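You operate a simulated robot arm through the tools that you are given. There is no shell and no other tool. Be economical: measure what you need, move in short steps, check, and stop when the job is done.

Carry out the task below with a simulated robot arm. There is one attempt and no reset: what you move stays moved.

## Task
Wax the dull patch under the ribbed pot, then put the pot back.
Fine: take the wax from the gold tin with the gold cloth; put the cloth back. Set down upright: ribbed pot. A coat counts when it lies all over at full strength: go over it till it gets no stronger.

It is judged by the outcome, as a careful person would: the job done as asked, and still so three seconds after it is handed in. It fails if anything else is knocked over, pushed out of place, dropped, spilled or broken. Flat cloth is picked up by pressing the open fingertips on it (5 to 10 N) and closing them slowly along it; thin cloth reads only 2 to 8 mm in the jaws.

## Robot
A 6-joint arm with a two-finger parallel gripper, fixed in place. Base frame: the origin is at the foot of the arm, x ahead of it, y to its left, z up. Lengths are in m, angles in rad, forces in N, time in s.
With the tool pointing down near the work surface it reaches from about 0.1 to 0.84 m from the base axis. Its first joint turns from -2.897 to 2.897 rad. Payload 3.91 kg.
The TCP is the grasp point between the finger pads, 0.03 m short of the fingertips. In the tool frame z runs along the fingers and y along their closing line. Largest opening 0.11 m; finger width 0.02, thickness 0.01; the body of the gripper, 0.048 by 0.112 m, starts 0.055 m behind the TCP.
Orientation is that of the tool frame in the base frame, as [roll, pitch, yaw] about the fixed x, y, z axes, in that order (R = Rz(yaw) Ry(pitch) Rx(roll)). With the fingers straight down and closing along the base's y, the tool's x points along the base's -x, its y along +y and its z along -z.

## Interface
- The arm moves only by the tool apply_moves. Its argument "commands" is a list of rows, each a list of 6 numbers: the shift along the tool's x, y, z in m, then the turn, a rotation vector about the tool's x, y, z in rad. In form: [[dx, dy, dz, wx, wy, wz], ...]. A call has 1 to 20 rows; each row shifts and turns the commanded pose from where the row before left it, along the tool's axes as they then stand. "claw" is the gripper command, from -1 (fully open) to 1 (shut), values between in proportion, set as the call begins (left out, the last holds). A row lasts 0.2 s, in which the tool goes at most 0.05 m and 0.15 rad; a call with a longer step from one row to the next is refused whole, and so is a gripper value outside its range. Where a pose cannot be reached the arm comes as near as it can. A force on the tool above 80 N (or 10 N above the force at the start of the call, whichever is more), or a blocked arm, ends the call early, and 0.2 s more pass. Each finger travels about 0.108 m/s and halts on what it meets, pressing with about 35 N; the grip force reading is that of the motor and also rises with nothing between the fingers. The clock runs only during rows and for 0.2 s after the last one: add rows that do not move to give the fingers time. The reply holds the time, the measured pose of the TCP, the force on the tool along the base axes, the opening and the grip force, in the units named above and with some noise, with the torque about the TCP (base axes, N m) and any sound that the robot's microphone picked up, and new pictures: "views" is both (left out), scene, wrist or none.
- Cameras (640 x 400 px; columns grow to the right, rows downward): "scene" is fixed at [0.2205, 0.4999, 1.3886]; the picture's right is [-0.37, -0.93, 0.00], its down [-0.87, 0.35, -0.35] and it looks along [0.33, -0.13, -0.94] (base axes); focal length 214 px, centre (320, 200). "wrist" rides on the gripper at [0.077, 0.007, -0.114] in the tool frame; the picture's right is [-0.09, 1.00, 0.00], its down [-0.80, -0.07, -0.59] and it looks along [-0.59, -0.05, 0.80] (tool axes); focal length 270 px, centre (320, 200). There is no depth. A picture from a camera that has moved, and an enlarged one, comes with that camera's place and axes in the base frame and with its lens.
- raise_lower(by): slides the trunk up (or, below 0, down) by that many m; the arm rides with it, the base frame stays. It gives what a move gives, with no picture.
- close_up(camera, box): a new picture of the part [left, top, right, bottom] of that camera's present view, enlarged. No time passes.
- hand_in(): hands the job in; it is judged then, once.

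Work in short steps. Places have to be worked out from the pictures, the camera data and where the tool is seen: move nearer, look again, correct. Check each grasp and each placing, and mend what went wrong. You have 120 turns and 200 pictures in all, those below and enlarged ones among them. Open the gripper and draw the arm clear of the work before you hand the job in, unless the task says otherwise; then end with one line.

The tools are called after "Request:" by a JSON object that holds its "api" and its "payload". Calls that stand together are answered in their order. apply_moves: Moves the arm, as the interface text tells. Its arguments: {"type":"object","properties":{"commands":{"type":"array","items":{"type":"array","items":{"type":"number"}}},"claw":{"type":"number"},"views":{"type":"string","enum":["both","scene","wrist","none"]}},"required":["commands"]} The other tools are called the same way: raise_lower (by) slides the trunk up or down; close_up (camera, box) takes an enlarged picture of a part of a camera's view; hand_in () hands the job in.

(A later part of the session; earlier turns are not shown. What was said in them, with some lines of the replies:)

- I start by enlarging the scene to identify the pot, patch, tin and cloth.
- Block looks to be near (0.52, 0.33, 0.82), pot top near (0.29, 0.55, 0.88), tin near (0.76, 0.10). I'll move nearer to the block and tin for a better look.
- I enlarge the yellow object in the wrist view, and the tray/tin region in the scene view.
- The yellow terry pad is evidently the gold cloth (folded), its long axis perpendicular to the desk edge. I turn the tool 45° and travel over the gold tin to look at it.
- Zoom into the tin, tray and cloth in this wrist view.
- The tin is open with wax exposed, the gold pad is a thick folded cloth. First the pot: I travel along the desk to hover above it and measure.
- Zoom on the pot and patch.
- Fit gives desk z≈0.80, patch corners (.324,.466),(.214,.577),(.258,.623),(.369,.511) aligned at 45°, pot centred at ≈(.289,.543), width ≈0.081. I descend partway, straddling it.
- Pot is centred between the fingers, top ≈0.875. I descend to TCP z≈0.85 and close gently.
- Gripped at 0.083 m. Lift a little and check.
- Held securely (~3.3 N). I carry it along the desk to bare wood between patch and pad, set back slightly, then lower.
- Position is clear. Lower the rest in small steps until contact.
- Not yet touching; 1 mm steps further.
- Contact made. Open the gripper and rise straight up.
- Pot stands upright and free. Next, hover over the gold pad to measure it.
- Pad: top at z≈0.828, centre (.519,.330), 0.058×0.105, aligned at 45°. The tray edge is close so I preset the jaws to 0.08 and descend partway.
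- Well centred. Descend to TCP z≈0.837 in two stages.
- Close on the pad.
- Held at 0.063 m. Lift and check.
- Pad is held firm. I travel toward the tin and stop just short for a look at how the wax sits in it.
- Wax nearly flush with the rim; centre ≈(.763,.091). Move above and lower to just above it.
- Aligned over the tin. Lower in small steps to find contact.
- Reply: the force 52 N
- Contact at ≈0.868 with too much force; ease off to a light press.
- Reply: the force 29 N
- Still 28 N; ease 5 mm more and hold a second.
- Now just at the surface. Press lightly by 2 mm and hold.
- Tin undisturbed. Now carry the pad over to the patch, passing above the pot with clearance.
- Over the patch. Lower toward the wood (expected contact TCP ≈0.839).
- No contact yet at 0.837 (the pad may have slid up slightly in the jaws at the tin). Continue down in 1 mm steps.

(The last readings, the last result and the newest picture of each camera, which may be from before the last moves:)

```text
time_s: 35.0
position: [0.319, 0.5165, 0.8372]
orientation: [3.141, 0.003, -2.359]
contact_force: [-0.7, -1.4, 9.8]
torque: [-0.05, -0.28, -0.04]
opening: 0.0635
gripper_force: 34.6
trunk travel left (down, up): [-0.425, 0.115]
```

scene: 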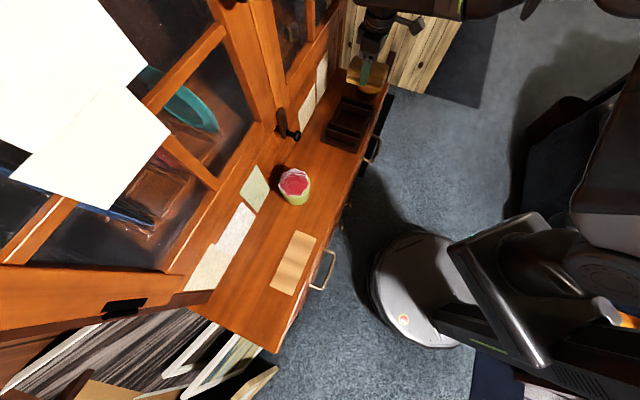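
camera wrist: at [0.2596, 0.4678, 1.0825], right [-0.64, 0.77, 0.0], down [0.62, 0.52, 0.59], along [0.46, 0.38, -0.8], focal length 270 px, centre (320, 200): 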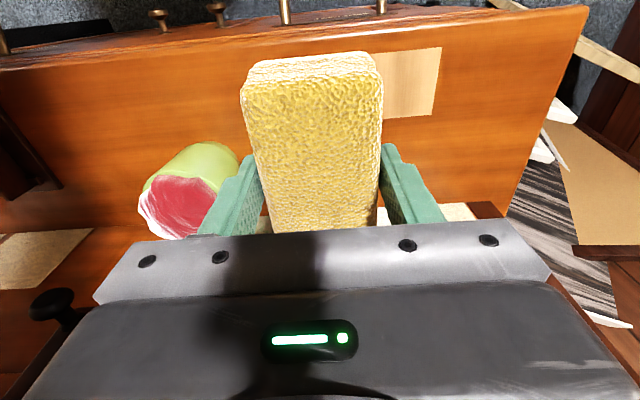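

Contact at 10 N. Wipe back and forth along the patch's length.

Request:
{"api": "apply_moves", "payload": {"commands": [[0, -0.018, 0, 0, 0, 0], [0, 0.02, 0, 0, 0, 0], [0, 0.02, 0, 0, 0, 0], [0, 0.02, 0, 0, 0, 0], [0, 0.02, 0, 0, 0, 0], [0, 0.02, 0, 0, 0, 0], [0, 0.014, 0, 0, 0, 0]], "views": "wrist"}}

```text
time_s: 36.6
position: [0.2508, 0.5824, 0.8357]
orientation: [3.139, 0.001, -2.357]
contact_force: [4.6, -5.5, 17.8]
torque: [-0.18, -0.32, -0.01]
opening: 0.0634
gripper_force: 34.8
trunk travel left (down, up): [-0.425, 0.115]
camera wrist: at [0.1924, 0.5326, 0.9507], right [-0.64, 0.77, 0.0], down [0.62, 0.52, 0.6], along [0.46, 0.38, -0.8], focal length 270 px, centre (320, 200)
```

wrist: 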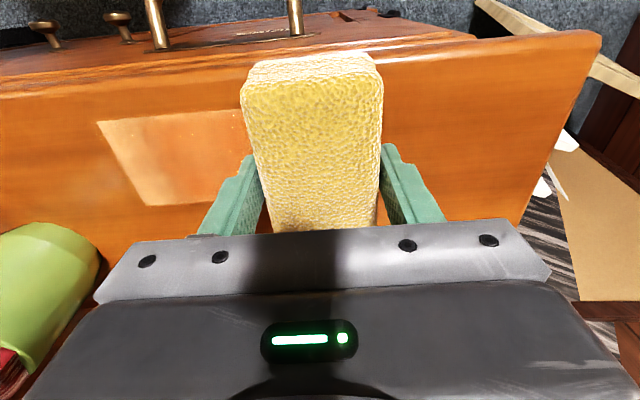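

The wax is taking: the patch is darkening. Continue back and forth with a bit more overshoot on the ends.

Request:
{"api": "apply_moves", "payload": {"commands": [[0, 0.006, 0, 0, 0, 0], [0, -0.025, 0, 0, 0, 0], [0, -0.025, 0, 0, 0, 0], [0, -0.025, 0, 0, 0, 0], [0, -0.025, 0, 0, 0, 0], [0, -0.026, 0, 0, 0, 0], [0, 0.025, 0, 0, 0, 0], [0, 0.025, 0, 0, 0, 0], [0, 0.025, 0, 0, 0, 0], [0, 0.025, 0, 0, 0, 0], [0, 0.026, 0, 0, 0, 0]], "views": "wrist"}}

Request:
{"api": "close_up", "payload": {"camera": "wrist", "box": [80, 90, 260, 230]}}

```text
time_s: 39.0
position: [0.2454, 0.5869, 0.837]
orientation: [-3.141, 0.001, -2.355]
contact_force: [3.9, -5.0, 19.8]
torque: [-0.36, -0.17, 0.19]
opening: 0.0631
gripper_force: 34.5
trunk travel left (down, up): [-0.425, 0.115]
camera wrist: at [0.1877, 0.5372, 0.9505], right [-0.64, 0.77, 0.0], down [0.62, 0.52, 0.6], along [0.46, 0.38, -0.8], focal length 270 px, centre (320, 200)
```

wrist: 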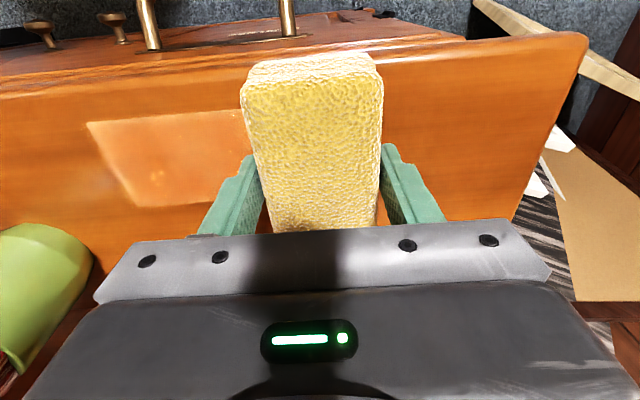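

```text
2.86 times, centred on (170, 160) of wrist
camera zoom: at [0.1877, 0.5372, 0.9505], right [-0.64, 0.77, 0.0], down [0.62, 0.52, 0.6], along [0.46, 0.38, -0.8], focal length 772 px, centre (749, 314)
```

zoom: 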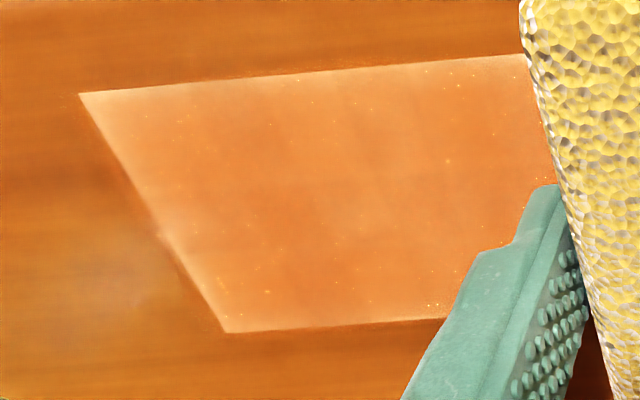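

Coat is building, edges weaker. Several more strokes.

Request:
{"api": "apply_moves", "payload": {"commands": [[0, -0.025, 0, 0, 0, 0], [0, -0.025, 0, 0, 0, 0], [0, -0.025, 0, 0, 0, 0], [0, -0.025, 0, 0, 0, 0], [0, -0.028, 0, 0, 0, 0], [0, 0.025, 0, 0, 0, 0], [0, 0.025, 0, 0, 0, 0], [0, 0.025, 0, 0, 0, 0], [0, 0.025, 0, 0, 0, 0], [0, 0.028, 0, 0, 0, 0], [0, -0.025, 0, 0, 0, 0], [0, -0.025, 0, 0, 0, 0], [0, -0.025, 0, 0, 0, 0], [0, -0.025, 0, 0, 0, 0], [0, -0.028, 0, 0, 0, 0]], "views": "wrist"}}

Request:
{"api": "close_up", "payload": {"camera": "scene", "box": [250, 210, 350, 310]}}

```text
time_s: 42.2
position: [0.3364, 0.4971, 0.8375]
orientation: [-3.14, 0.002, -2.355]
contact_force: [-3.3, 3.9, 22.2]
torque: [0.47, 0.07, 0.01]
opening: 0.0631
gripper_force: 35.2
trunk travel left (down, up): [-0.425, 0.115]
camera wrist: at [0.278, 0.4467, 0.9502], right [-0.64, 0.77, 0.0], down [0.61, 0.52, 0.6], along [0.46, 0.38, -0.8], focal length 270 px, centre (320, 200)
```

wrist: 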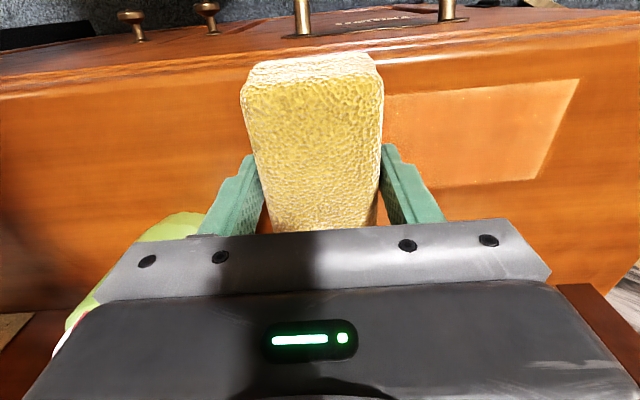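

```text
4.00 times, centred on (300, 260) of scene
camera zoom: at [0.2205, 0.4999, 1.3886], right [-0.37, -0.93, 0.0], down [-0.87, 0.35, -0.35], along [0.33, -0.13, -0.94], focal length 858 px, centre (400, -40)
```

zoom: 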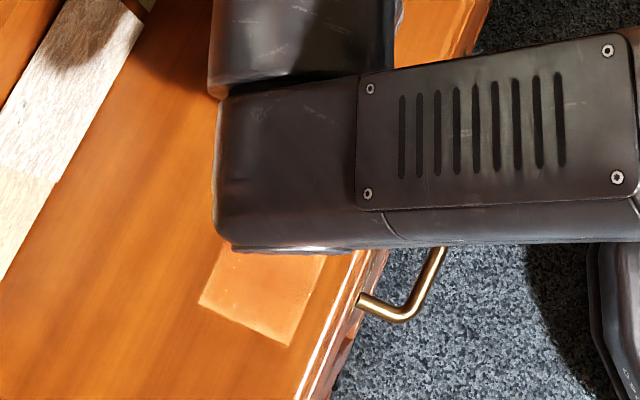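

Ends are weaker; I extend the strokes past both ends.

Request:
{"api": "apply_moves", "payload": {"commands": [[0, -0.012, 0, 0, 0, 0], [0, 0.026, 0, 0, 0, 0], [0, 0.026, 0, 0, 0, 0], [0, 0.026, 0, 0, 0, 0], [0, 0.026, 0, 0, 0, 0], [0, 0.026, 0, 0, 0, 0], [0, 0.026, 0, 0, 0, 0], [0, -0.026, 0, 0, 0, 0], [0, -0.026, 0, 0, 0, 0], [0, -0.026, 0, 0, 0, 0], [0, -0.026, 0, 0, 0, 0], [0, -0.026, 0, 0, 0, 0], [0, -0.026, 0, 0, 0, 0], [0, 0.026, 0, 0, 0, 0], [0, 0.026, 0, 0, 0, 0], [0, 0.026, 0, 0, 0, 0], [0, 0.026, 0, 0, 0, 0], [0, 0.026, 0, 0, 0, 0], [0, 0.026, 0, 0, 0, 0]], "views": "wrist"}}

Request:
{"api": "close_up", "payload": {"camera": "wrist", "box": [50, 90, 260, 230]}}

```text
time_s: 46.2
position: [0.2362, 0.5985, 0.8368]
orientation: [3.139, 0.0, -2.356]
contact_force: [2.2, -2.3, 13.4]
torque: [-0.21, -0.06, 0.16]
opening: 0.0631
gripper_force: 35.0
trunk travel left (down, up): [-0.425, 0.115]
camera wrist: at [0.1776, 0.5496, 0.9501], right [-0.64, 0.77, 0.0], down [0.62, 0.52, 0.6], along [0.46, 0.38, -0.8], focal length 270 px, centre (320, 200)
```

wrist: 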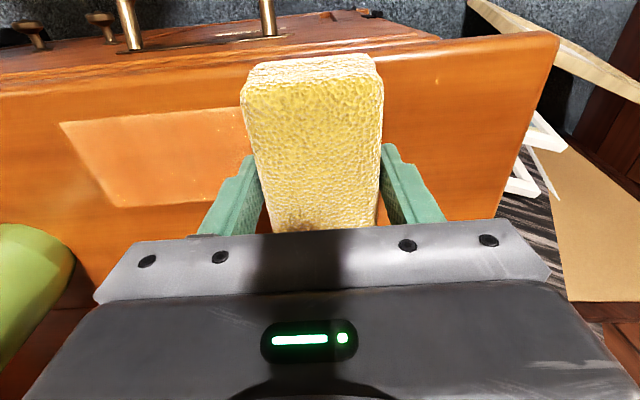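

```text
2.86 times, centred on (155, 160) of wrist
camera zoom: at [0.1776, 0.5496, 0.9501], right [-0.64, 0.77, 0.0], down [0.62, 0.52, 0.6], along [0.46, 0.38, -0.8], focal length 772 px, centre (791, 314)
```

zoom: 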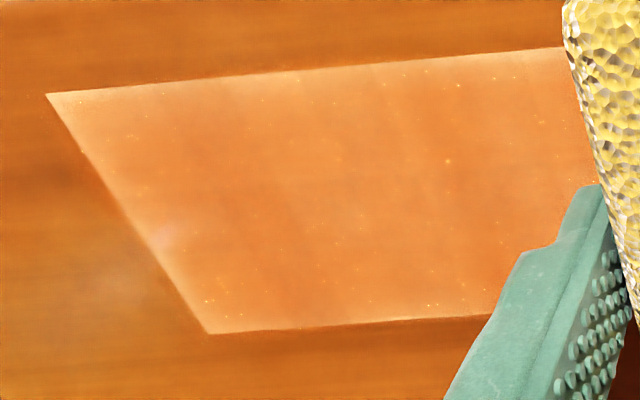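

Looks close to uniform. Another four passes, then lift to compare the whole patch.

Request:
{"api": "apply_moves", "payload": {"commands": [[0, -0.04, 0, 0, 0, 0], [0, -0.04, 0, 0, 0, 0], [0, -0.04, 0, 0, 0, 0], [0, -0.036, 0, 0, 0, 0], [0, 0.04, 0, 0, 0, 0], [0, 0.04, 0, 0, 0, 0], [0, 0.04, 0, 0, 0, 0], [0, 0.036, 0, 0, 0, 0], [0, -0.04, 0, 0, 0, 0], [0, -0.04, 0, 0, 0, 0], [0, -0.04, 0, 0, 0, 0], [0, -0.036, 0, 0, 0, 0], [0, 0.04, 0, 0, 0, 0], [0, 0.04, 0, 0, 0, 0], [0, 0.04, 0, 0, 0, 0], [0, 0.036, 0, 0, 0, 0]], "views": "none"}}

Request:
{"api": "apply_moves", "payload": {"commands": [[0, 0, -0.02, 0, 0, 0], [0, 0, -0.04, 0, 0, 0], [0, 0, -0.04, 0, 0, 0], [0, -0.04, -0.02, 0, 0, 0], [0, -0.04, 0, 0, 0, 0], [0, -0.04, 0, 0, 0, 0], [0, -0.04, 0, 0, 0, 0], [0, -0.04, 0, 0, 0, 0]], "views": "both"}}

Request:
{"api": "close_up", "payload": {"camera": "wrist", "box": [370, 20, 540, 140]}}

Request:
{"api": "close_up", "payload": {"camera": "scene", "box": [250, 210, 350, 310]}}

```text
time_s: 49.6
position: [0.2348, 0.6033, 0.8361]
orientation: [-3.14, 0.0, -2.357]
contact_force: [0.2, -0.6, 9.5]
torque: [0.09, -0.16, 0.02]
opening: 0.063
gripper_force: 34.7
trunk travel left (down, up): [-0.425, 0.115]
```

```text
time_s: 51.4
position: [0.3772, 0.4581, 0.9548]
orientation: [3.141, 0.0, -2.356]
contact_force: [1.1, -0.7, -0.3]
torque: [-0.01, 0.01, -0.02]
opening: 0.0632
gripper_force: 34.8
trunk travel left (down, up): [-0.425, 0.115]
camera wrist: at [0.3196, 0.4078, 1.0693], right [-0.64, 0.77, 0.0], down [0.62, 0.52, 0.59], along [0.46, 0.38, -0.8], focal length 270 px, centre (320, 200)
```

scene: 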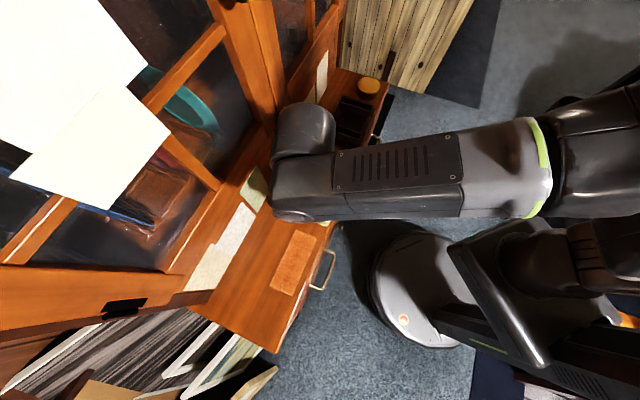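
wrist: 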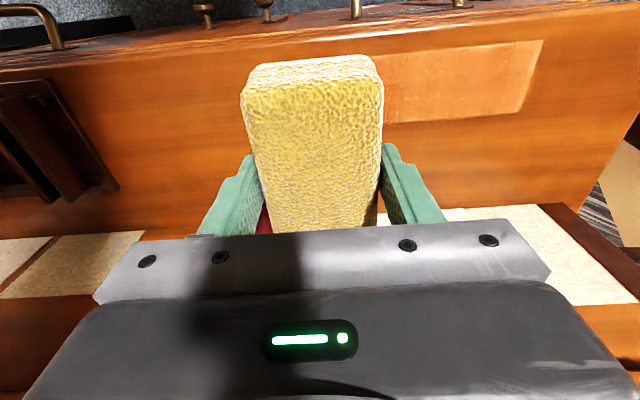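

```text
3.33 times, centred on (455, 80) of wrist
camera zoom: at [0.3196, 0.4078, 1.0693], right [-0.64, 0.77, 0.0], down [0.62, 0.52, 0.59], along [0.46, 0.38, -0.8], focal length 901 px, centre (-130, 600)
```

zoom: 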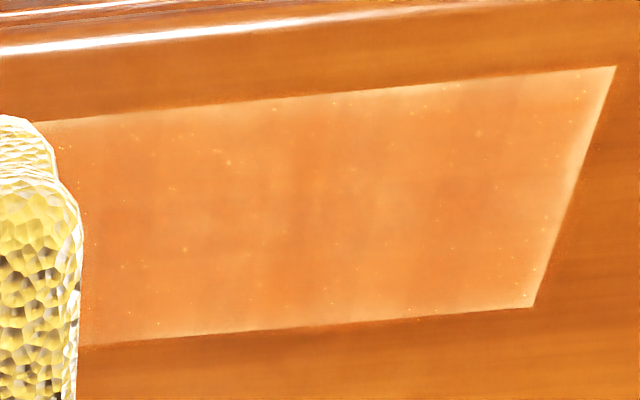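

```text
4.00 times, centred on (300, 260) of scene
camera zoom: at [0.2205, 0.4999, 1.3886], right [-0.37, -0.93, 0.0], down [-0.87, 0.35, -0.35], along [0.33, -0.13, -0.94], focal length 858 px, centre (400, -40)
```

zoom: 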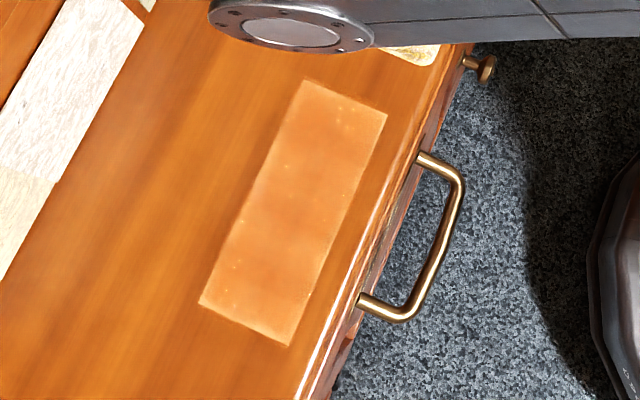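

Nearly uniform with pale fringe on the edges. To be sure of full strength I reload wax: back over the tin.

Request:
{"api": "apply_moves", "payload": {"commands": [[-0.001, -0.038, -0.005, 0, 0, 0], [-0.001, -0.038, 0, 0, 0, 0], [-0.001, -0.038, 0, 0, 0, 0], [-0.001, -0.038, 0, 0, 0, 0], [-0.001, -0.038, 0, 0, 0, 0], [-0.001, -0.038, 0, 0, 0, 0], [-0.001, -0.038, 0, 0, 0, 0], [-0.001, -0.038, 0, 0, 0, 0], [-0.001, -0.038, 0, 0, 0, 0], [-0.001, -0.038, 0, 0, 0, 0], [-0.001, -0.038, 0, 0, 0, 0], [-0.001, -0.038, 0, 0, 0, 0], [-0.001, -0.038, 0, 0, 0, 0], [-0.001, -0.038, 0, 0, 0, 0]], "views": "wrist"}}

```text
time_s: 54.4
position: [0.7645, 0.0928, 0.9605]
orientation: [-3.141, 0.001, -2.357]
contact_force: [0.1, 0.3, 0.2]
torque: [0.02, -0.02, -0.02]
opening: 0.0631
gripper_force: 35.0
trunk travel left (down, up): [-0.425, 0.115]
camera wrist: at [0.7057, 0.0424, 1.0739], right [-0.64, 0.77, 0.0], down [0.62, 0.52, 0.59], along [0.45, 0.38, -0.8], focal length 270 px, centre (320, 200)
```

wrist: 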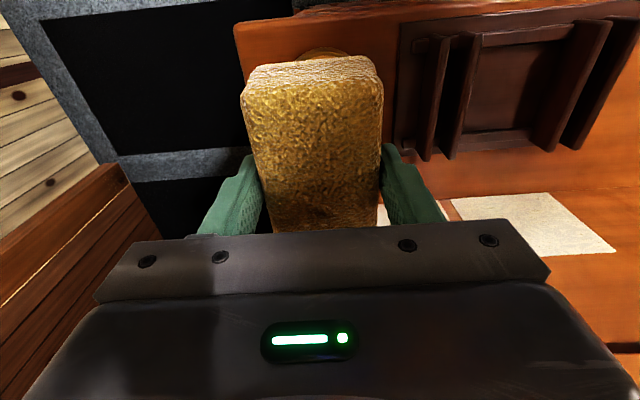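

Over the tin. Lower to just above contact, then press gently.

Request:
{"api": "apply_moves", "payload": {"commands": [[0, 0, 0.04, 0, 0, 0], [0, 0, 0.04, 0, 0, 0], [0, 0, 0.01, 0, 0, 0]], "views": "none"}}

Request:
{"api": "apply_moves", "payload": {"commands": [[0, 0, 0.001, 0, 0, 0], [0, 0, 0.001, 0, 0, 0], [0, 0, 0.001, 0, 0, 0]], "views": "none"}}

Request:
{"api": "apply_moves", "payload": {"commands": [[0, 0, 0.001, 0, 0, 0], [0, 0, 0.001, 0, 0, 0]], "views": "none"}}

```text
time_s: 55.2
position: [0.7642, 0.0918, 0.8692]
orientation: [-3.141, 0.001, -2.356]
contact_force: [0.1, 0.3, -0.5]
torque: [0.0, 0.01, 0.0]
opening: 0.0632
gripper_force: 35.1
trunk travel left (down, up): [-0.425, 0.115]
```

```text
time_s: 56.0
position: [0.7637, 0.093, 0.867]
orientation: [-3.141, 0.001, -2.356]
contact_force: [0.4, -0.1, -0.6]
torque: [-0.02, 0.0, -0.02]
opening: 0.0632
gripper_force: 34.6
trunk travel left (down, up): [-0.425, 0.115]
```

```text
time_s: 56.6
position: [0.7636, 0.0923, 0.8674]
orientation: [-3.141, 0.001, -2.357]
contact_force: [2.8, 1.0, 8.7]
torque: [0.04, 0.09, 0.0]
opening: 0.0629
gripper_force: 36.0
trunk travel left (down, up): [-0.425, 0.115]
```

Contact at 9 N. Hold briefly, then lift and return to the patch.

Request:
{"api": "apply_moves", "payload": {"commands": [[0, 0, 0.001, 0, 0, 0], [0, 0, 0, 0, 0, 0], [0, 0, 0, 0, 0, 0], [0, 0, 0, 0, 0, 0]], "views": "none"}}

Request:
{"api": "apply_moves", "payload": {"commands": [[0, 0, -0.02, 0, 0, 0], [0, 0, -0.04, 0, 0, 0], [0, 0, -0.04, 0, 0, 0], [0.0008, 0.041, 0, 0, 0, 0], [0.0009, 0.041, 0, 0, 0, 0], [0.0009, 0.041, 0, 0, 0, 0], [0.0009, 0.041, 0, 0, 0, 0], [0.0009, 0.041, 0, 0, 0, 0], [0.0009, 0.041, 0, 0, 0, 0], [0.0009, 0.041, 0, 0, 0, 0], [0.0009, 0.041, 0, 0, 0, 0], [0.0009, 0.041, 0, 0, 0, 0], [0.0009, 0.041, 0, 0, 0, 0], [0.0009, 0.041, 0, 0, 0, 0], [0.0009, 0.041, 0, 0, 0, 0], [0.0009, 0.041, 0, 0, 0, 0], [0.0009, 0.041, 0, 0, 0, 0], [0.0009, 0.041, 0, 0, 0, 0]], "views": "wrist"}}

```text
time_s: 57.6
position: [0.7641, 0.0919, 0.8658]
orientation: [-3.139, 0.003, -2.356]
contact_force: [5.5, 2.3, 22.3]
torque: [0.11, 0.11, -0.04]
opening: 0.0631
gripper_force: 35.2
trunk travel left (down, up): [-0.425, 0.115]
```

```text
time_s: 61.4
position: [0.3179, 0.5177, 0.9646]
orientation: [-3.141, 0.0, -2.355]
contact_force: [0.9, -0.1, -0.6]
torque: [0.02, 0.02, 0.02]
opening: 0.063
gripper_force: 34.6
trunk travel left (down, up): [-0.425, 0.115]
camera wrist: at [0.2601, 0.4687, 1.0788], right [-0.64, 0.77, 0.0], down [0.62, 0.52, 0.59], along [0.46, 0.38, -0.8], focal length 270 px, centre (320, 200)
```

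wrist: 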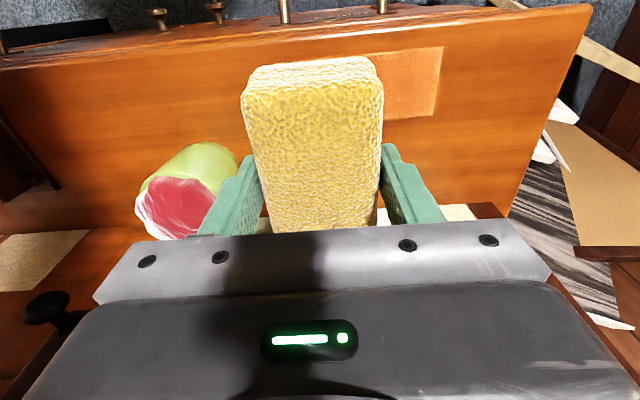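

Lower to contact again on the patch.

Request:
{"api": "apply_moves", "payload": {"commands": [[0, 0, 0.04, 0, 0, 0], [0, 0, 0.04, 0, 0, 0], [0, 0, 0.04, 0, 0, 0], [0, 0, 0.006, 0, 0, 0], [0, 0, 0.002, 0, 0, 0]], "views": "none"}}

Request:
{"api": "apply_moves", "payload": {"commands": [[0, 0, 0.001, 0, 0, 0], [0, 0, 0.001, 0, 0, 0]], "views": "none"}}

```text
time_s: 62.6
position: [0.3192, 0.5169, 0.8369]
orientation: [3.141, 0.0, -2.356]
contact_force: [0.4, 0.4, -0.4]
torque: [0.0, -0.02, 0.0]
opening: 0.0631
gripper_force: 35.2
trunk travel left (down, up): [-0.425, 0.115]
```

```text
time_s: 63.2
position: [0.3187, 0.5183, 0.8353]
orientation: [-3.142, 0.004, -2.356]
contact_force: [-0.9, 1.5, 11.7]
torque: [-0.3, 0.19, -0.05]
opening: 0.0631
gripper_force: 35.1
trunk travel left (down, up): [-0.425, 0.115]
```

Contact ~12 N. Stroke over the full patch at moderate speed, with slight cross-shifts.

Request:
{"api": "apply_moves", "payload": {"commands": [[0, -0.018, 0, 0, 0, 0], [0, -0.018, 0, 0, 0, 0], [0.008, 0.03, 0, 0, 0, 0], [0, 0.03, 0, 0, 0, 0], [0, 0.03, 0, 0, 0, 0], [0, 0.03, 0, 0, 0, 0], [0, 0.028, 0, 0, 0, 0], [-0.016, -0.028, 0, 0, 0, 0], [0, -0.03, 0, 0, 0, 0], [0, -0.03, 0, 0, 0, 0], [0, -0.03, 0, 0, 0, 0], [0, -0.03, 0, 0, 0, 0], [0.008, 0.03, 0, 0, 0, 0], [0, 0.03, 0, 0, 0, 0], [0, 0.03, 0, 0, 0, 0], [0, 0.03, 0, 0, 0, 0], [0, 0.028, 0, 0, 0, 0]], "views": "wrist"}}

Request:
{"api": "apply_moves", "payload": {"commands": [[0, -0.028, 0, 0, 0, 0], [0, -0.03, 0, 0, 0, 0], [0, -0.03, 0, 0, 0, 0], [0, -0.03, 0, 0, 0, 0], [0, -0.03, 0, 0, 0, 0], [0, 0.03, 0, 0, 0, 0], [0, 0.03, 0, 0, 0, 0], [0, 0.03, 0, 0, 0, 0], [0, 0.03, 0, 0, 0, 0], [0, 0.028, 0, 0, 0, 0], [0, 0, -0.02, 0, 0, 0], [0, 0, -0.04, 0, 0, 0], [0, 0, -0.04, 0, 0, 0], [0, -0.04, -0.02, 0, 0, 0], [0, -0.04, 0, 0, 0, 0], [0, -0.04, 0, 0, 0, 0], [0, -0.04, 0, 0, 0, 0], [0, -0.04, 0, 0, 0, 0]], "views": "both"}}

Request:
{"api": "close_up", "payload": {"camera": "scene", "box": [250, 210, 350, 310]}}

Request:
{"api": "close_up", "payload": {"camera": "wrist", "box": [370, 20, 540, 140]}}

```text
time_s: 66.8
position: [0.2386, 0.5974, 0.8364]
orientation: [3.139, 0.0, -2.356]
contact_force: [2.4, -2.7, 12.7]
torque: [-0.26, -0.08, 0.13]
opening: 0.0634
gripper_force: 34.3
trunk travel left (down, up): [-0.425, 0.115]
camera wrist: at [0.1805, 0.546, 0.9496], right [-0.64, 0.77, 0.0], down [0.62, 0.52, 0.59], along [0.46, 0.38, -0.8], focal length 270 px, centre (320, 200)
```

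wrist: 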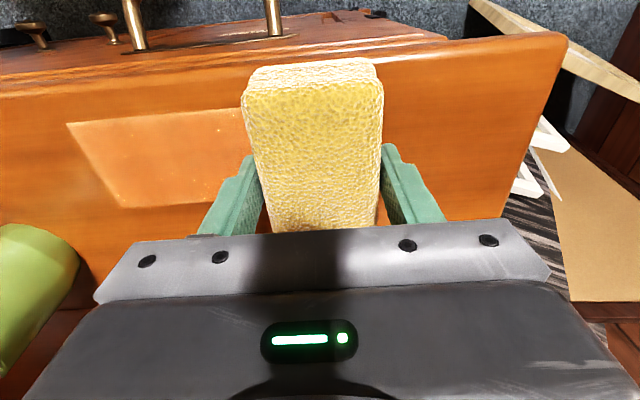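

```text
time_s: 70.6
position: [0.382, 0.4542, 0.9543]
orientation: [-3.141, 0.001, -2.356]
contact_force: [-0.5, -0.6, -1.0]
torque: [0.0, -0.02, -0.02]
opening: 0.0632
gripper_force: 35.1
trunk travel left (down, up): [-0.425, 0.115]
camera wrist: at [0.3229, 0.4042, 1.0686], right [-0.64, 0.77, 0.0], down [0.62, 0.52, 0.59], along [0.46, 0.38, -0.8], focal length 270 px, centre (320, 200)
```

scene: 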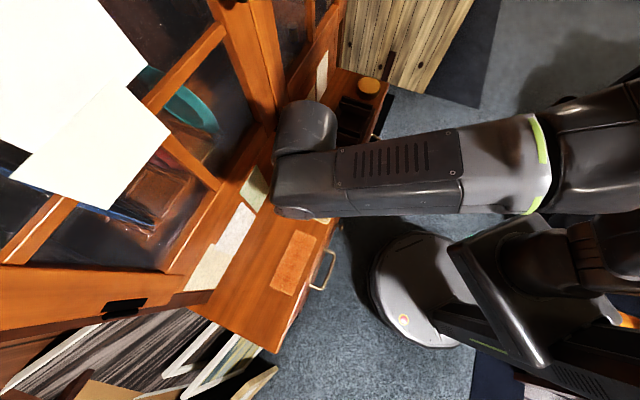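
wrist: 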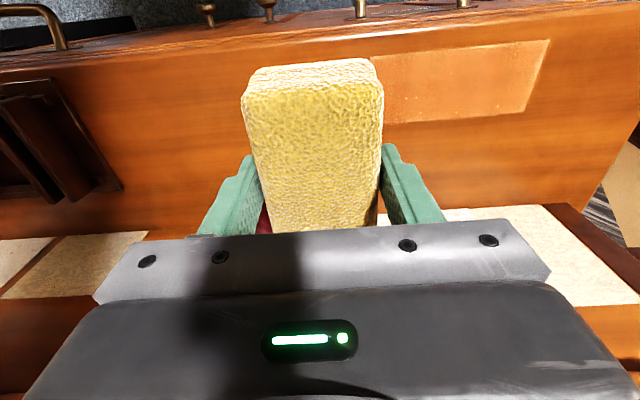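

```text
4.00 times, centred on (300, 260) of scene
camera zoom: at [0.2205, 0.4999, 1.3886], right [-0.37, -0.93, 0.0], down [-0.87, 0.35, -0.35], along [0.33, -0.13, -0.94], focal length 858 px, centre (400, -40)
```

zoom: 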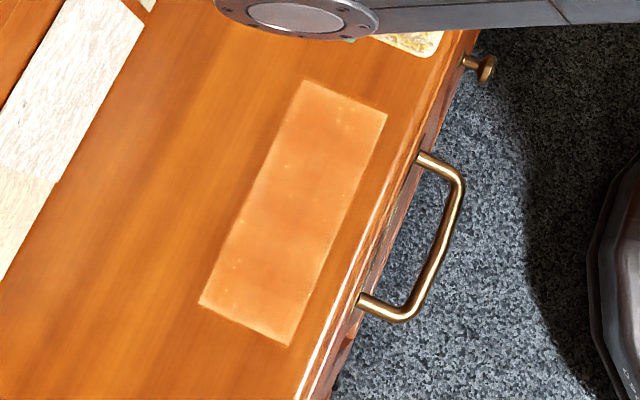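

```text
3.33 times, centred on (455, 80) of wrist
camera zoom: at [0.3229, 0.4042, 1.0686], right [-0.64, 0.77, 0.0], down [0.62, 0.52, 0.59], along [0.46, 0.38, -0.8], focal length 901 px, centre (-130, 600)
```

zoom: 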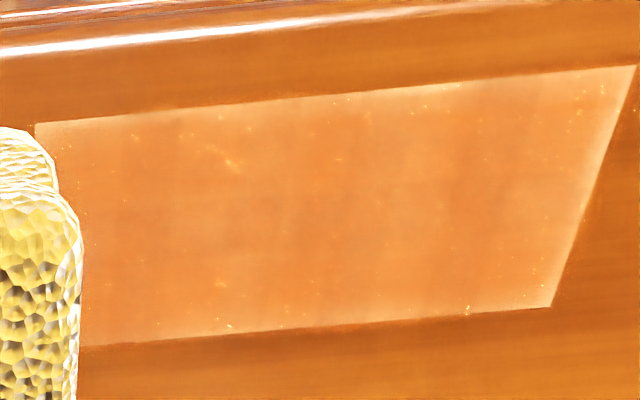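

No change after the reload: the coat is at full strength all over. Now put the cloth back at its original place (.519,.331).

Request:
{"api": "apply_moves", "payload": {"commands": [[-0.002, -0.0368, 0, 0, 0, 0], [-0.002, -0.0368, 0, 0, 0, 0], [-0.002, -0.0368, 0, 0, 0, 0], [-0.002, -0.0368, 0, 0, 0, 0], [-0.002, -0.0368, 0, 0, 0, 0], [0, 0, 0.04, 0, 0, 0], [0, 0, 0.04, 0, 0, 0]], "views": "wrist"}}

```text
time_s: 72.2
position: [0.5195, 0.3332, 0.875]
orientation: [3.141, 0.0, -2.357]
contact_force: [0.5, 1.0, -0.5]
torque: [-0.02, -0.02, -0.04]
opening: 0.0634
gripper_force: 34.4
trunk travel left (down, up): [-0.425, 0.115]
camera wrist: at [0.4605, 0.2835, 0.9887], right [-0.64, 0.77, 0.0], down [0.62, 0.52, 0.59], along [0.46, 0.38, -0.8], focal length 270 px, centre (320, 200)
```

wrist: 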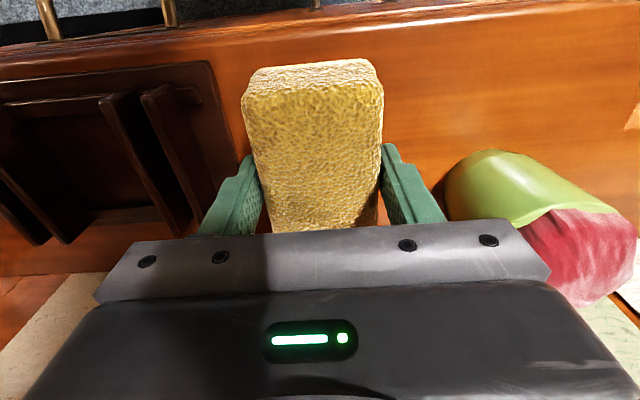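

Adjust 2 mm and lower toward contact.

Request:
{"api": "apply_moves", "payload": {"commands": [[0.0018, -0.001, 0, 0, 0, 0], [0, 0, 0.02, 0, 0, 0], [0, 0, 0.012, 0, 0, 0], [0, 0, 0.004, 0, 0, 0]], "views": "none"}}

Request:
{"api": "apply_moves", "payload": {"commands": [[0, 0, 0.001, 0, 0, 0], [0, 0, 0.001, 0, 0, 0]], "views": "none"}}

```text
time_s: 73.2
position: [0.5182, 0.3311, 0.8383]
orientation: [3.141, -0.002, -2.356]
contact_force: [0.2, 0.1, -0.8]
torque: [0.01, 0.04, 0.0]
opening: 0.0632
gripper_force: 34.9
trunk travel left (down, up): [-0.425, 0.115]
```

```text
time_s: 73.8
position: [0.517, 0.3304, 0.8362]
orientation: [3.141, 0.001, -2.357]
contact_force: [0.2, 0.0, -0.6]
torque: [-0.03, 0.02, 0.0]
opening: 0.0629
gripper_force: 34.9
trunk travel left (down, up): [-0.425, 0.115]
```

Not yet touching; one or two mm more, then open to 0.08.

Request:
{"api": "apply_moves", "payload": {"commands": [[0, 0, 0.001, 0, 0, 0], [0, 0, 0.001, 0, 0, 0]], "views": "none"}}

```text
time_s: 74.4
position: [0.5169, 0.3288, 0.8356]
orientation: [-3.141, 0.002, -2.354]
contact_force: [0.5, -0.3, 11.6]
torque: [-0.26, 0.36, 0.01]
opening: 0.0633
gripper_force: 35.1
trunk travel left (down, up): [-0.425, 0.115]
```

Contact. Open to 0.08 and rise.

Request:
{"api": "apply_moves", "payload": {"commands": [[0, 0, 0, 0, 0, 0], [0, 0, 0, 0, 0, 0], [0, 0, 0, 0, 0, 0]], "claw": -0.45, "views": "none"}}

Request:
{"api": "apply_moves", "payload": {"commands": [[0, 0, -0.02, 0, 0, 0], [0, 0, -0.03, 0, 0, 0], [0, 0, -0.04, 0, 0, 0], [0, 0, -0.04, 0, 0, 0], [0, 0, -0.035, 0, 0, 0]], "views": "wrist"}}

```text
time_s: 75.2
position: [0.5177, 0.3304, 0.8342]
orientation: [3.141, 0.0, -2.355]
contact_force: [-0.5, -0.9, -0.6]
torque: [-0.04, -0.02, 0.01]
opening: 0.0799
gripper_force: 0.0
trunk travel left (down, up): [-0.425, 0.115]
```

```text
time_s: 76.4
position: [0.5173, 0.3303, 1.0012]
orientation: [-3.141, 0.002, -2.356]
contact_force: [-0.2, -0.4, -0.4]
torque: [-0.01, 0.02, -0.02]
opening: 0.0801
gripper_force: 0.1
trunk travel left (down, up): [-0.425, 0.115]
camera wrist: at [0.46, 0.2799, 1.115], right [-0.64, 0.77, 0.0], down [0.62, 0.52, 0.59], along [0.46, 0.38, -0.8], focal length 270 px, centre (320, 200)
```

wrist: 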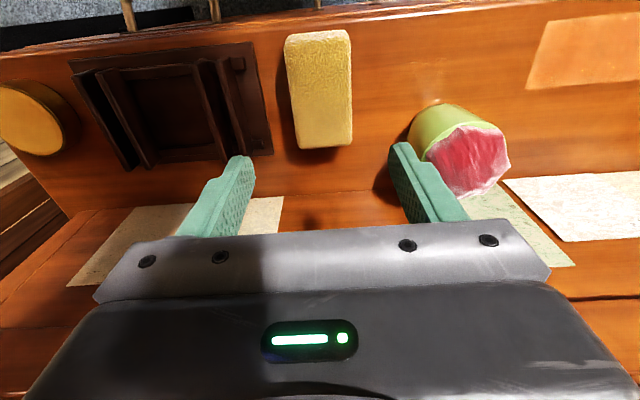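

Pad is back in place. Return above the pot with the jaws fully open.

Request:
{"api": "apply_moves", "payload": {"commands": [[-0.0153, 0.034, 0, 0, 0, 0], [-0.0153, 0.034, 0, 0, 0, 0], [-0.0153, 0.034, 0, 0, 0, 0], [-0.0153, 0.034, 0, 0, 0, 0], [0, 0, 0.04, 0, 0, 0], [0, 0, 0.04, 0, 0, 0]], "claw": -1, "views": "wrist"}}

```text
time_s: 77.8
position: [0.4648, 0.4707, 0.9198]
orientation: [-3.14, -0.001, -2.357]
contact_force: [-0.3, -0.4, -0.3]
torque: [0.0, 0.0, 0.01]
opening: 0.1101
gripper_force: 0.1
trunk travel left (down, up): [-0.425, 0.115]
camera wrist: at [0.4065, 0.4196, 1.0324], right [-0.64, 0.77, 0.0], down [0.62, 0.52, 0.59], along [0.46, 0.38, -0.8], focal length 270 px, centre (320, 200)
```

wrist: 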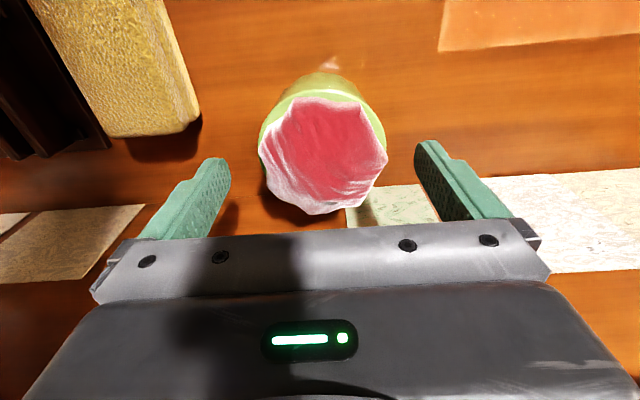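

Centred. Descend to z≈0.853 and grip.

Request:
{"api": "apply_moves", "payload": {"commands": [[0, 0, 0.025, 0, 0, 0], [0, 0, 0.025, 0, 0, 0], [0, 0, 0.016, 0, 0, 0]], "views": "none"}}

Request:
{"api": "apply_moves", "payload": {"commands": [[0, 0, 0, 0, 0, 0], [0, 0, 0, 0, 0, 0], [0, 0, 0, 0, 0, 0]], "claw": 0.6, "views": "wrist"}}

```text
time_s: 78.6
position: [0.4637, 0.4685, 0.8526]
orientation: [3.141, 0.0, -2.355]
contact_force: [0.1, 0.0, -0.2]
torque: [0.01, 0.0, 0.04]
opening: 0.1099
gripper_force: 0.0
trunk travel left (down, up): [-0.425, 0.115]
```

```text
time_s: 79.4
position: [0.4641, 0.4685, 0.8529]
orientation: [3.141, 0.0, -2.357]
contact_force: [-0.4, 0.7, 0.2]
torque: [-0.03, -0.07, 0.01]
opening: 0.083
gripper_force: 35.1
trunk travel left (down, up): [-0.425, 0.115]
camera wrist: at [0.4065, 0.4194, 0.9667], right [-0.64, 0.77, 0.0], down [0.62, 0.52, 0.59], along [0.46, 0.38, -0.8], focal length 270 px, centre (320, 200)
```

wrist: 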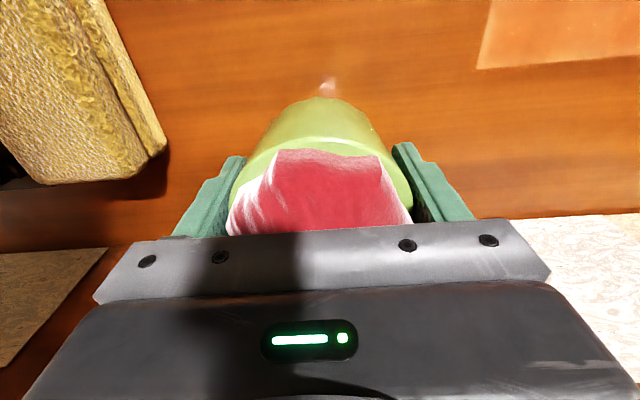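

Gripped. Lift, carry back to (.290,.5415) and lower near the surface.

Request:
{"api": "apply_moves", "payload": {"commands": [[0, 0, -0.01, 0, 0, 0], [0, 0, -0.03, 0, 0, 0], [0, 0, -0.03, 0, 0, 0], [0.0143, 0.035, 0, 0, 0, 0], [0.0143, 0.035, 0, 0, 0, 0], [0.0143, 0.035, 0, 0, 0, 0], [0.0143, 0.035, 0, 0, 0, 0], [0.0143, 0.035, 0, 0, 0, 0], [0, 0, 0.03, 0, 0, 0], [0, 0, 0.025, 0, 0, 0]], "views": "wrist"}}

```text
time_s: 81.6
position: [0.2894, 0.5427, 0.8684]
orientation: [3.14, -0.001, -2.355]
contact_force: [0.0, 0.5, -3.1]
torque: [0.01, 0.02, 0.01]
opening: 0.083
gripper_force: 34.8
trunk travel left (down, up): [-0.425, 0.115]
camera wrist: at [0.2318, 0.4937, 0.9822], right [-0.64, 0.77, 0.0], down [0.62, 0.52, 0.59], along [0.46, 0.38, -0.8], focal length 270 px, centre (320, 200)
```

wrist: 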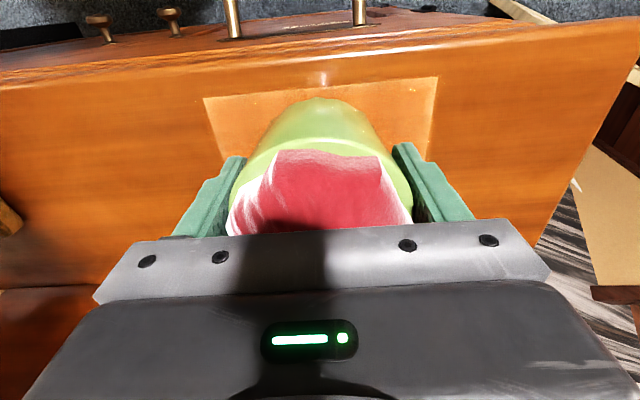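

Aligned over the patch centre. Lower in small steps until it touches.

Request:
{"api": "apply_moves", "payload": {"commands": [[0, 0, 0.008, 0, 0, 0], [0, 0, 0.004, 0, 0, 0], [0, 0, 0.002, 0, 0, 0]], "views": "none"}}

Request:
{"api": "apply_moves", "payload": {"commands": [[0, 0, 0.001, 0, 0, 0], [0, 0, 0.001, 0, 0, 0]], "views": "none"}}

```text
time_s: 82.4
position: [0.2914, 0.5443, 0.8538]
orientation: [-3.141, -0.001, -2.355]
contact_force: [1.1, 0.4, -4.6]
torque: [-0.06, 0.0, -0.03]
opening: 0.0829
gripper_force: 35.2
trunk travel left (down, up): [-0.425, 0.115]
```

```text
time_s: 83.0
position: [0.2908, 0.5431, 0.8525]
orientation: [-3.141, 0.002, -2.356]
contact_force: [0.2, -1.0, -0.5]
torque: [-0.18, -0.07, -0.03]
opening: 0.0828
gripper_force: 34.9
trunk travel left (down, up): [-0.425, 0.115]
```

Weight has transferred to the desk. Release and rise.

Request:
{"api": "apply_moves", "payload": {"commands": [[0, 0, 0, 0, 0, 0], [0, 0, 0, 0, 0, 0], [0, 0, 0, 0, 0, 0]], "claw": -1, "views": "none"}}

Request:
{"api": "apply_moves", "payload": {"commands": [[0, 0, -0.03, 0, 0, 0], [0, 0, -0.04, 0, 0, 0], [0, 0, -0.04, 0, 0, 0], [0, 0, -0.04, 0, 0, 0], [0.04, 0, -0.01, 0, 0, 0], [0.045, 0, 0, 0, 0, 0], [0.045, 0, 0, 0, 0, 0], [0.045, 0, 0, 0, 0, 0], [0.045, -0.02, 0, 0, 0, 0]], "views": "both"}}

Request:
{"api": "close_up", "payload": {"camera": "scene", "box": [250, 210, 350, 310]}}

Request:
{"api": "close_up", "payload": {"camera": "scene", "box": [280, 60, 410, 190]}}

```text
time_s: 83.8
position: [0.2896, 0.5431, 0.853]
orientation: [3.141, 0.001, -2.356]
contact_force: [0.2, -0.3, 0.1]
torque: [-0.01, -0.02, 0.03]
opening: 0.11
gripper_force: 0.1
trunk travel left (down, up): [-0.425, 0.115]
```

```text
time_s: 85.8
position: [0.1479, 0.3731, 1.0138]
orientation: [3.141, -0.001, -2.358]
contact_force: [0.5, 0.2, -0.5]
torque: [-0.01, -0.01, 0.0]
opening: 0.1097
gripper_force: 0.0
trunk travel left (down, up): [-0.425, 0.115]
camera wrist: at [0.0904, 0.323, 1.1272], right [-0.64, 0.77, 0.0], down [0.62, 0.52, 0.59], along [0.46, 0.38, -0.8], focal length 270 px, centre (320, 200)
```

scene: 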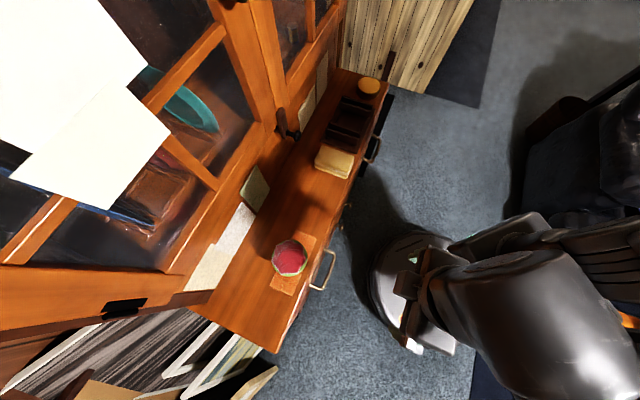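
wrist: 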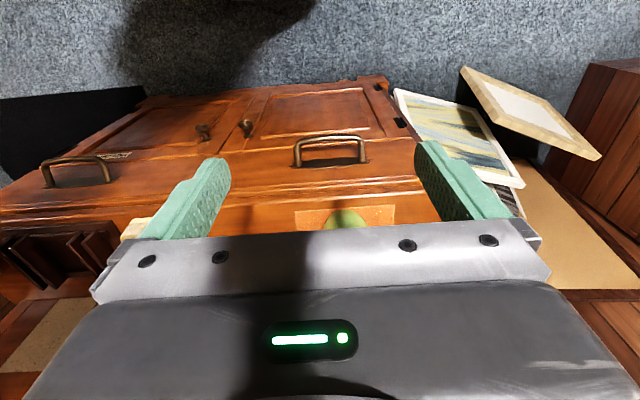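

```text
4.00 times, centred on (300, 260) of scene
camera zoom: at [0.2205, 0.4999, 1.3886], right [-0.37, -0.93, 0.0], down [-0.87, 0.35, -0.35], along [0.33, -0.13, -0.94], focal length 858 px, centre (400, -40)
```

zoom: 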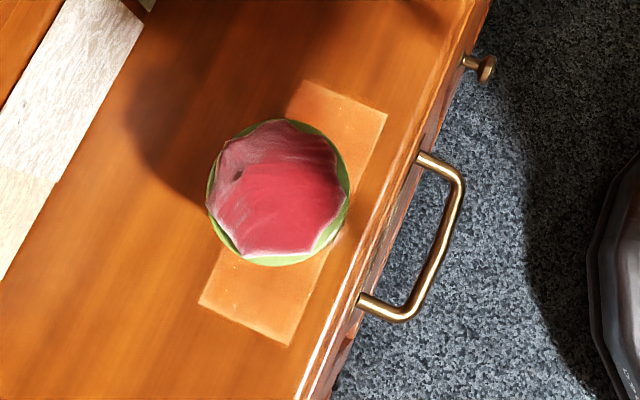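

```text
3.08 times, centred on (345, 125) of scene
camera zoom: at [0.2205, 0.4999, 1.3886], right [-0.37, -0.93, 0.0], down [-0.87, 0.35, -0.35], along [0.33, -0.13, -0.94], focal length 660 px, centre (243, 431)
```

zoom: 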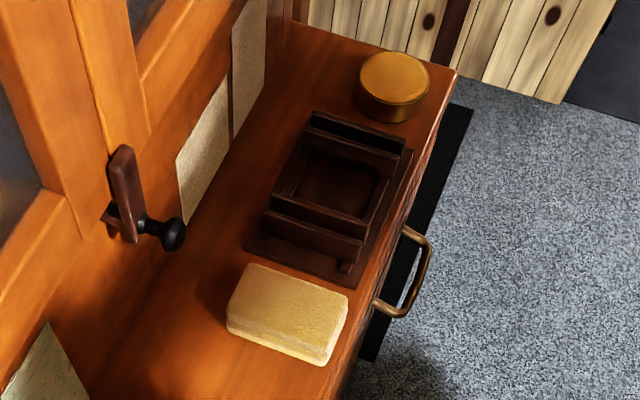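

Pot upright on the waxed patch, pad and tin in their original places, arm clear. Handing in.

Request:
{"api": "hand_in", "payload": {}}

```text
The job is handed in.
```

The patch is waxed all over, and it got no stronger after a second load of wax. The ribbed pot is back on it upright, and the gold cloth is back in its place within about 2 mm.
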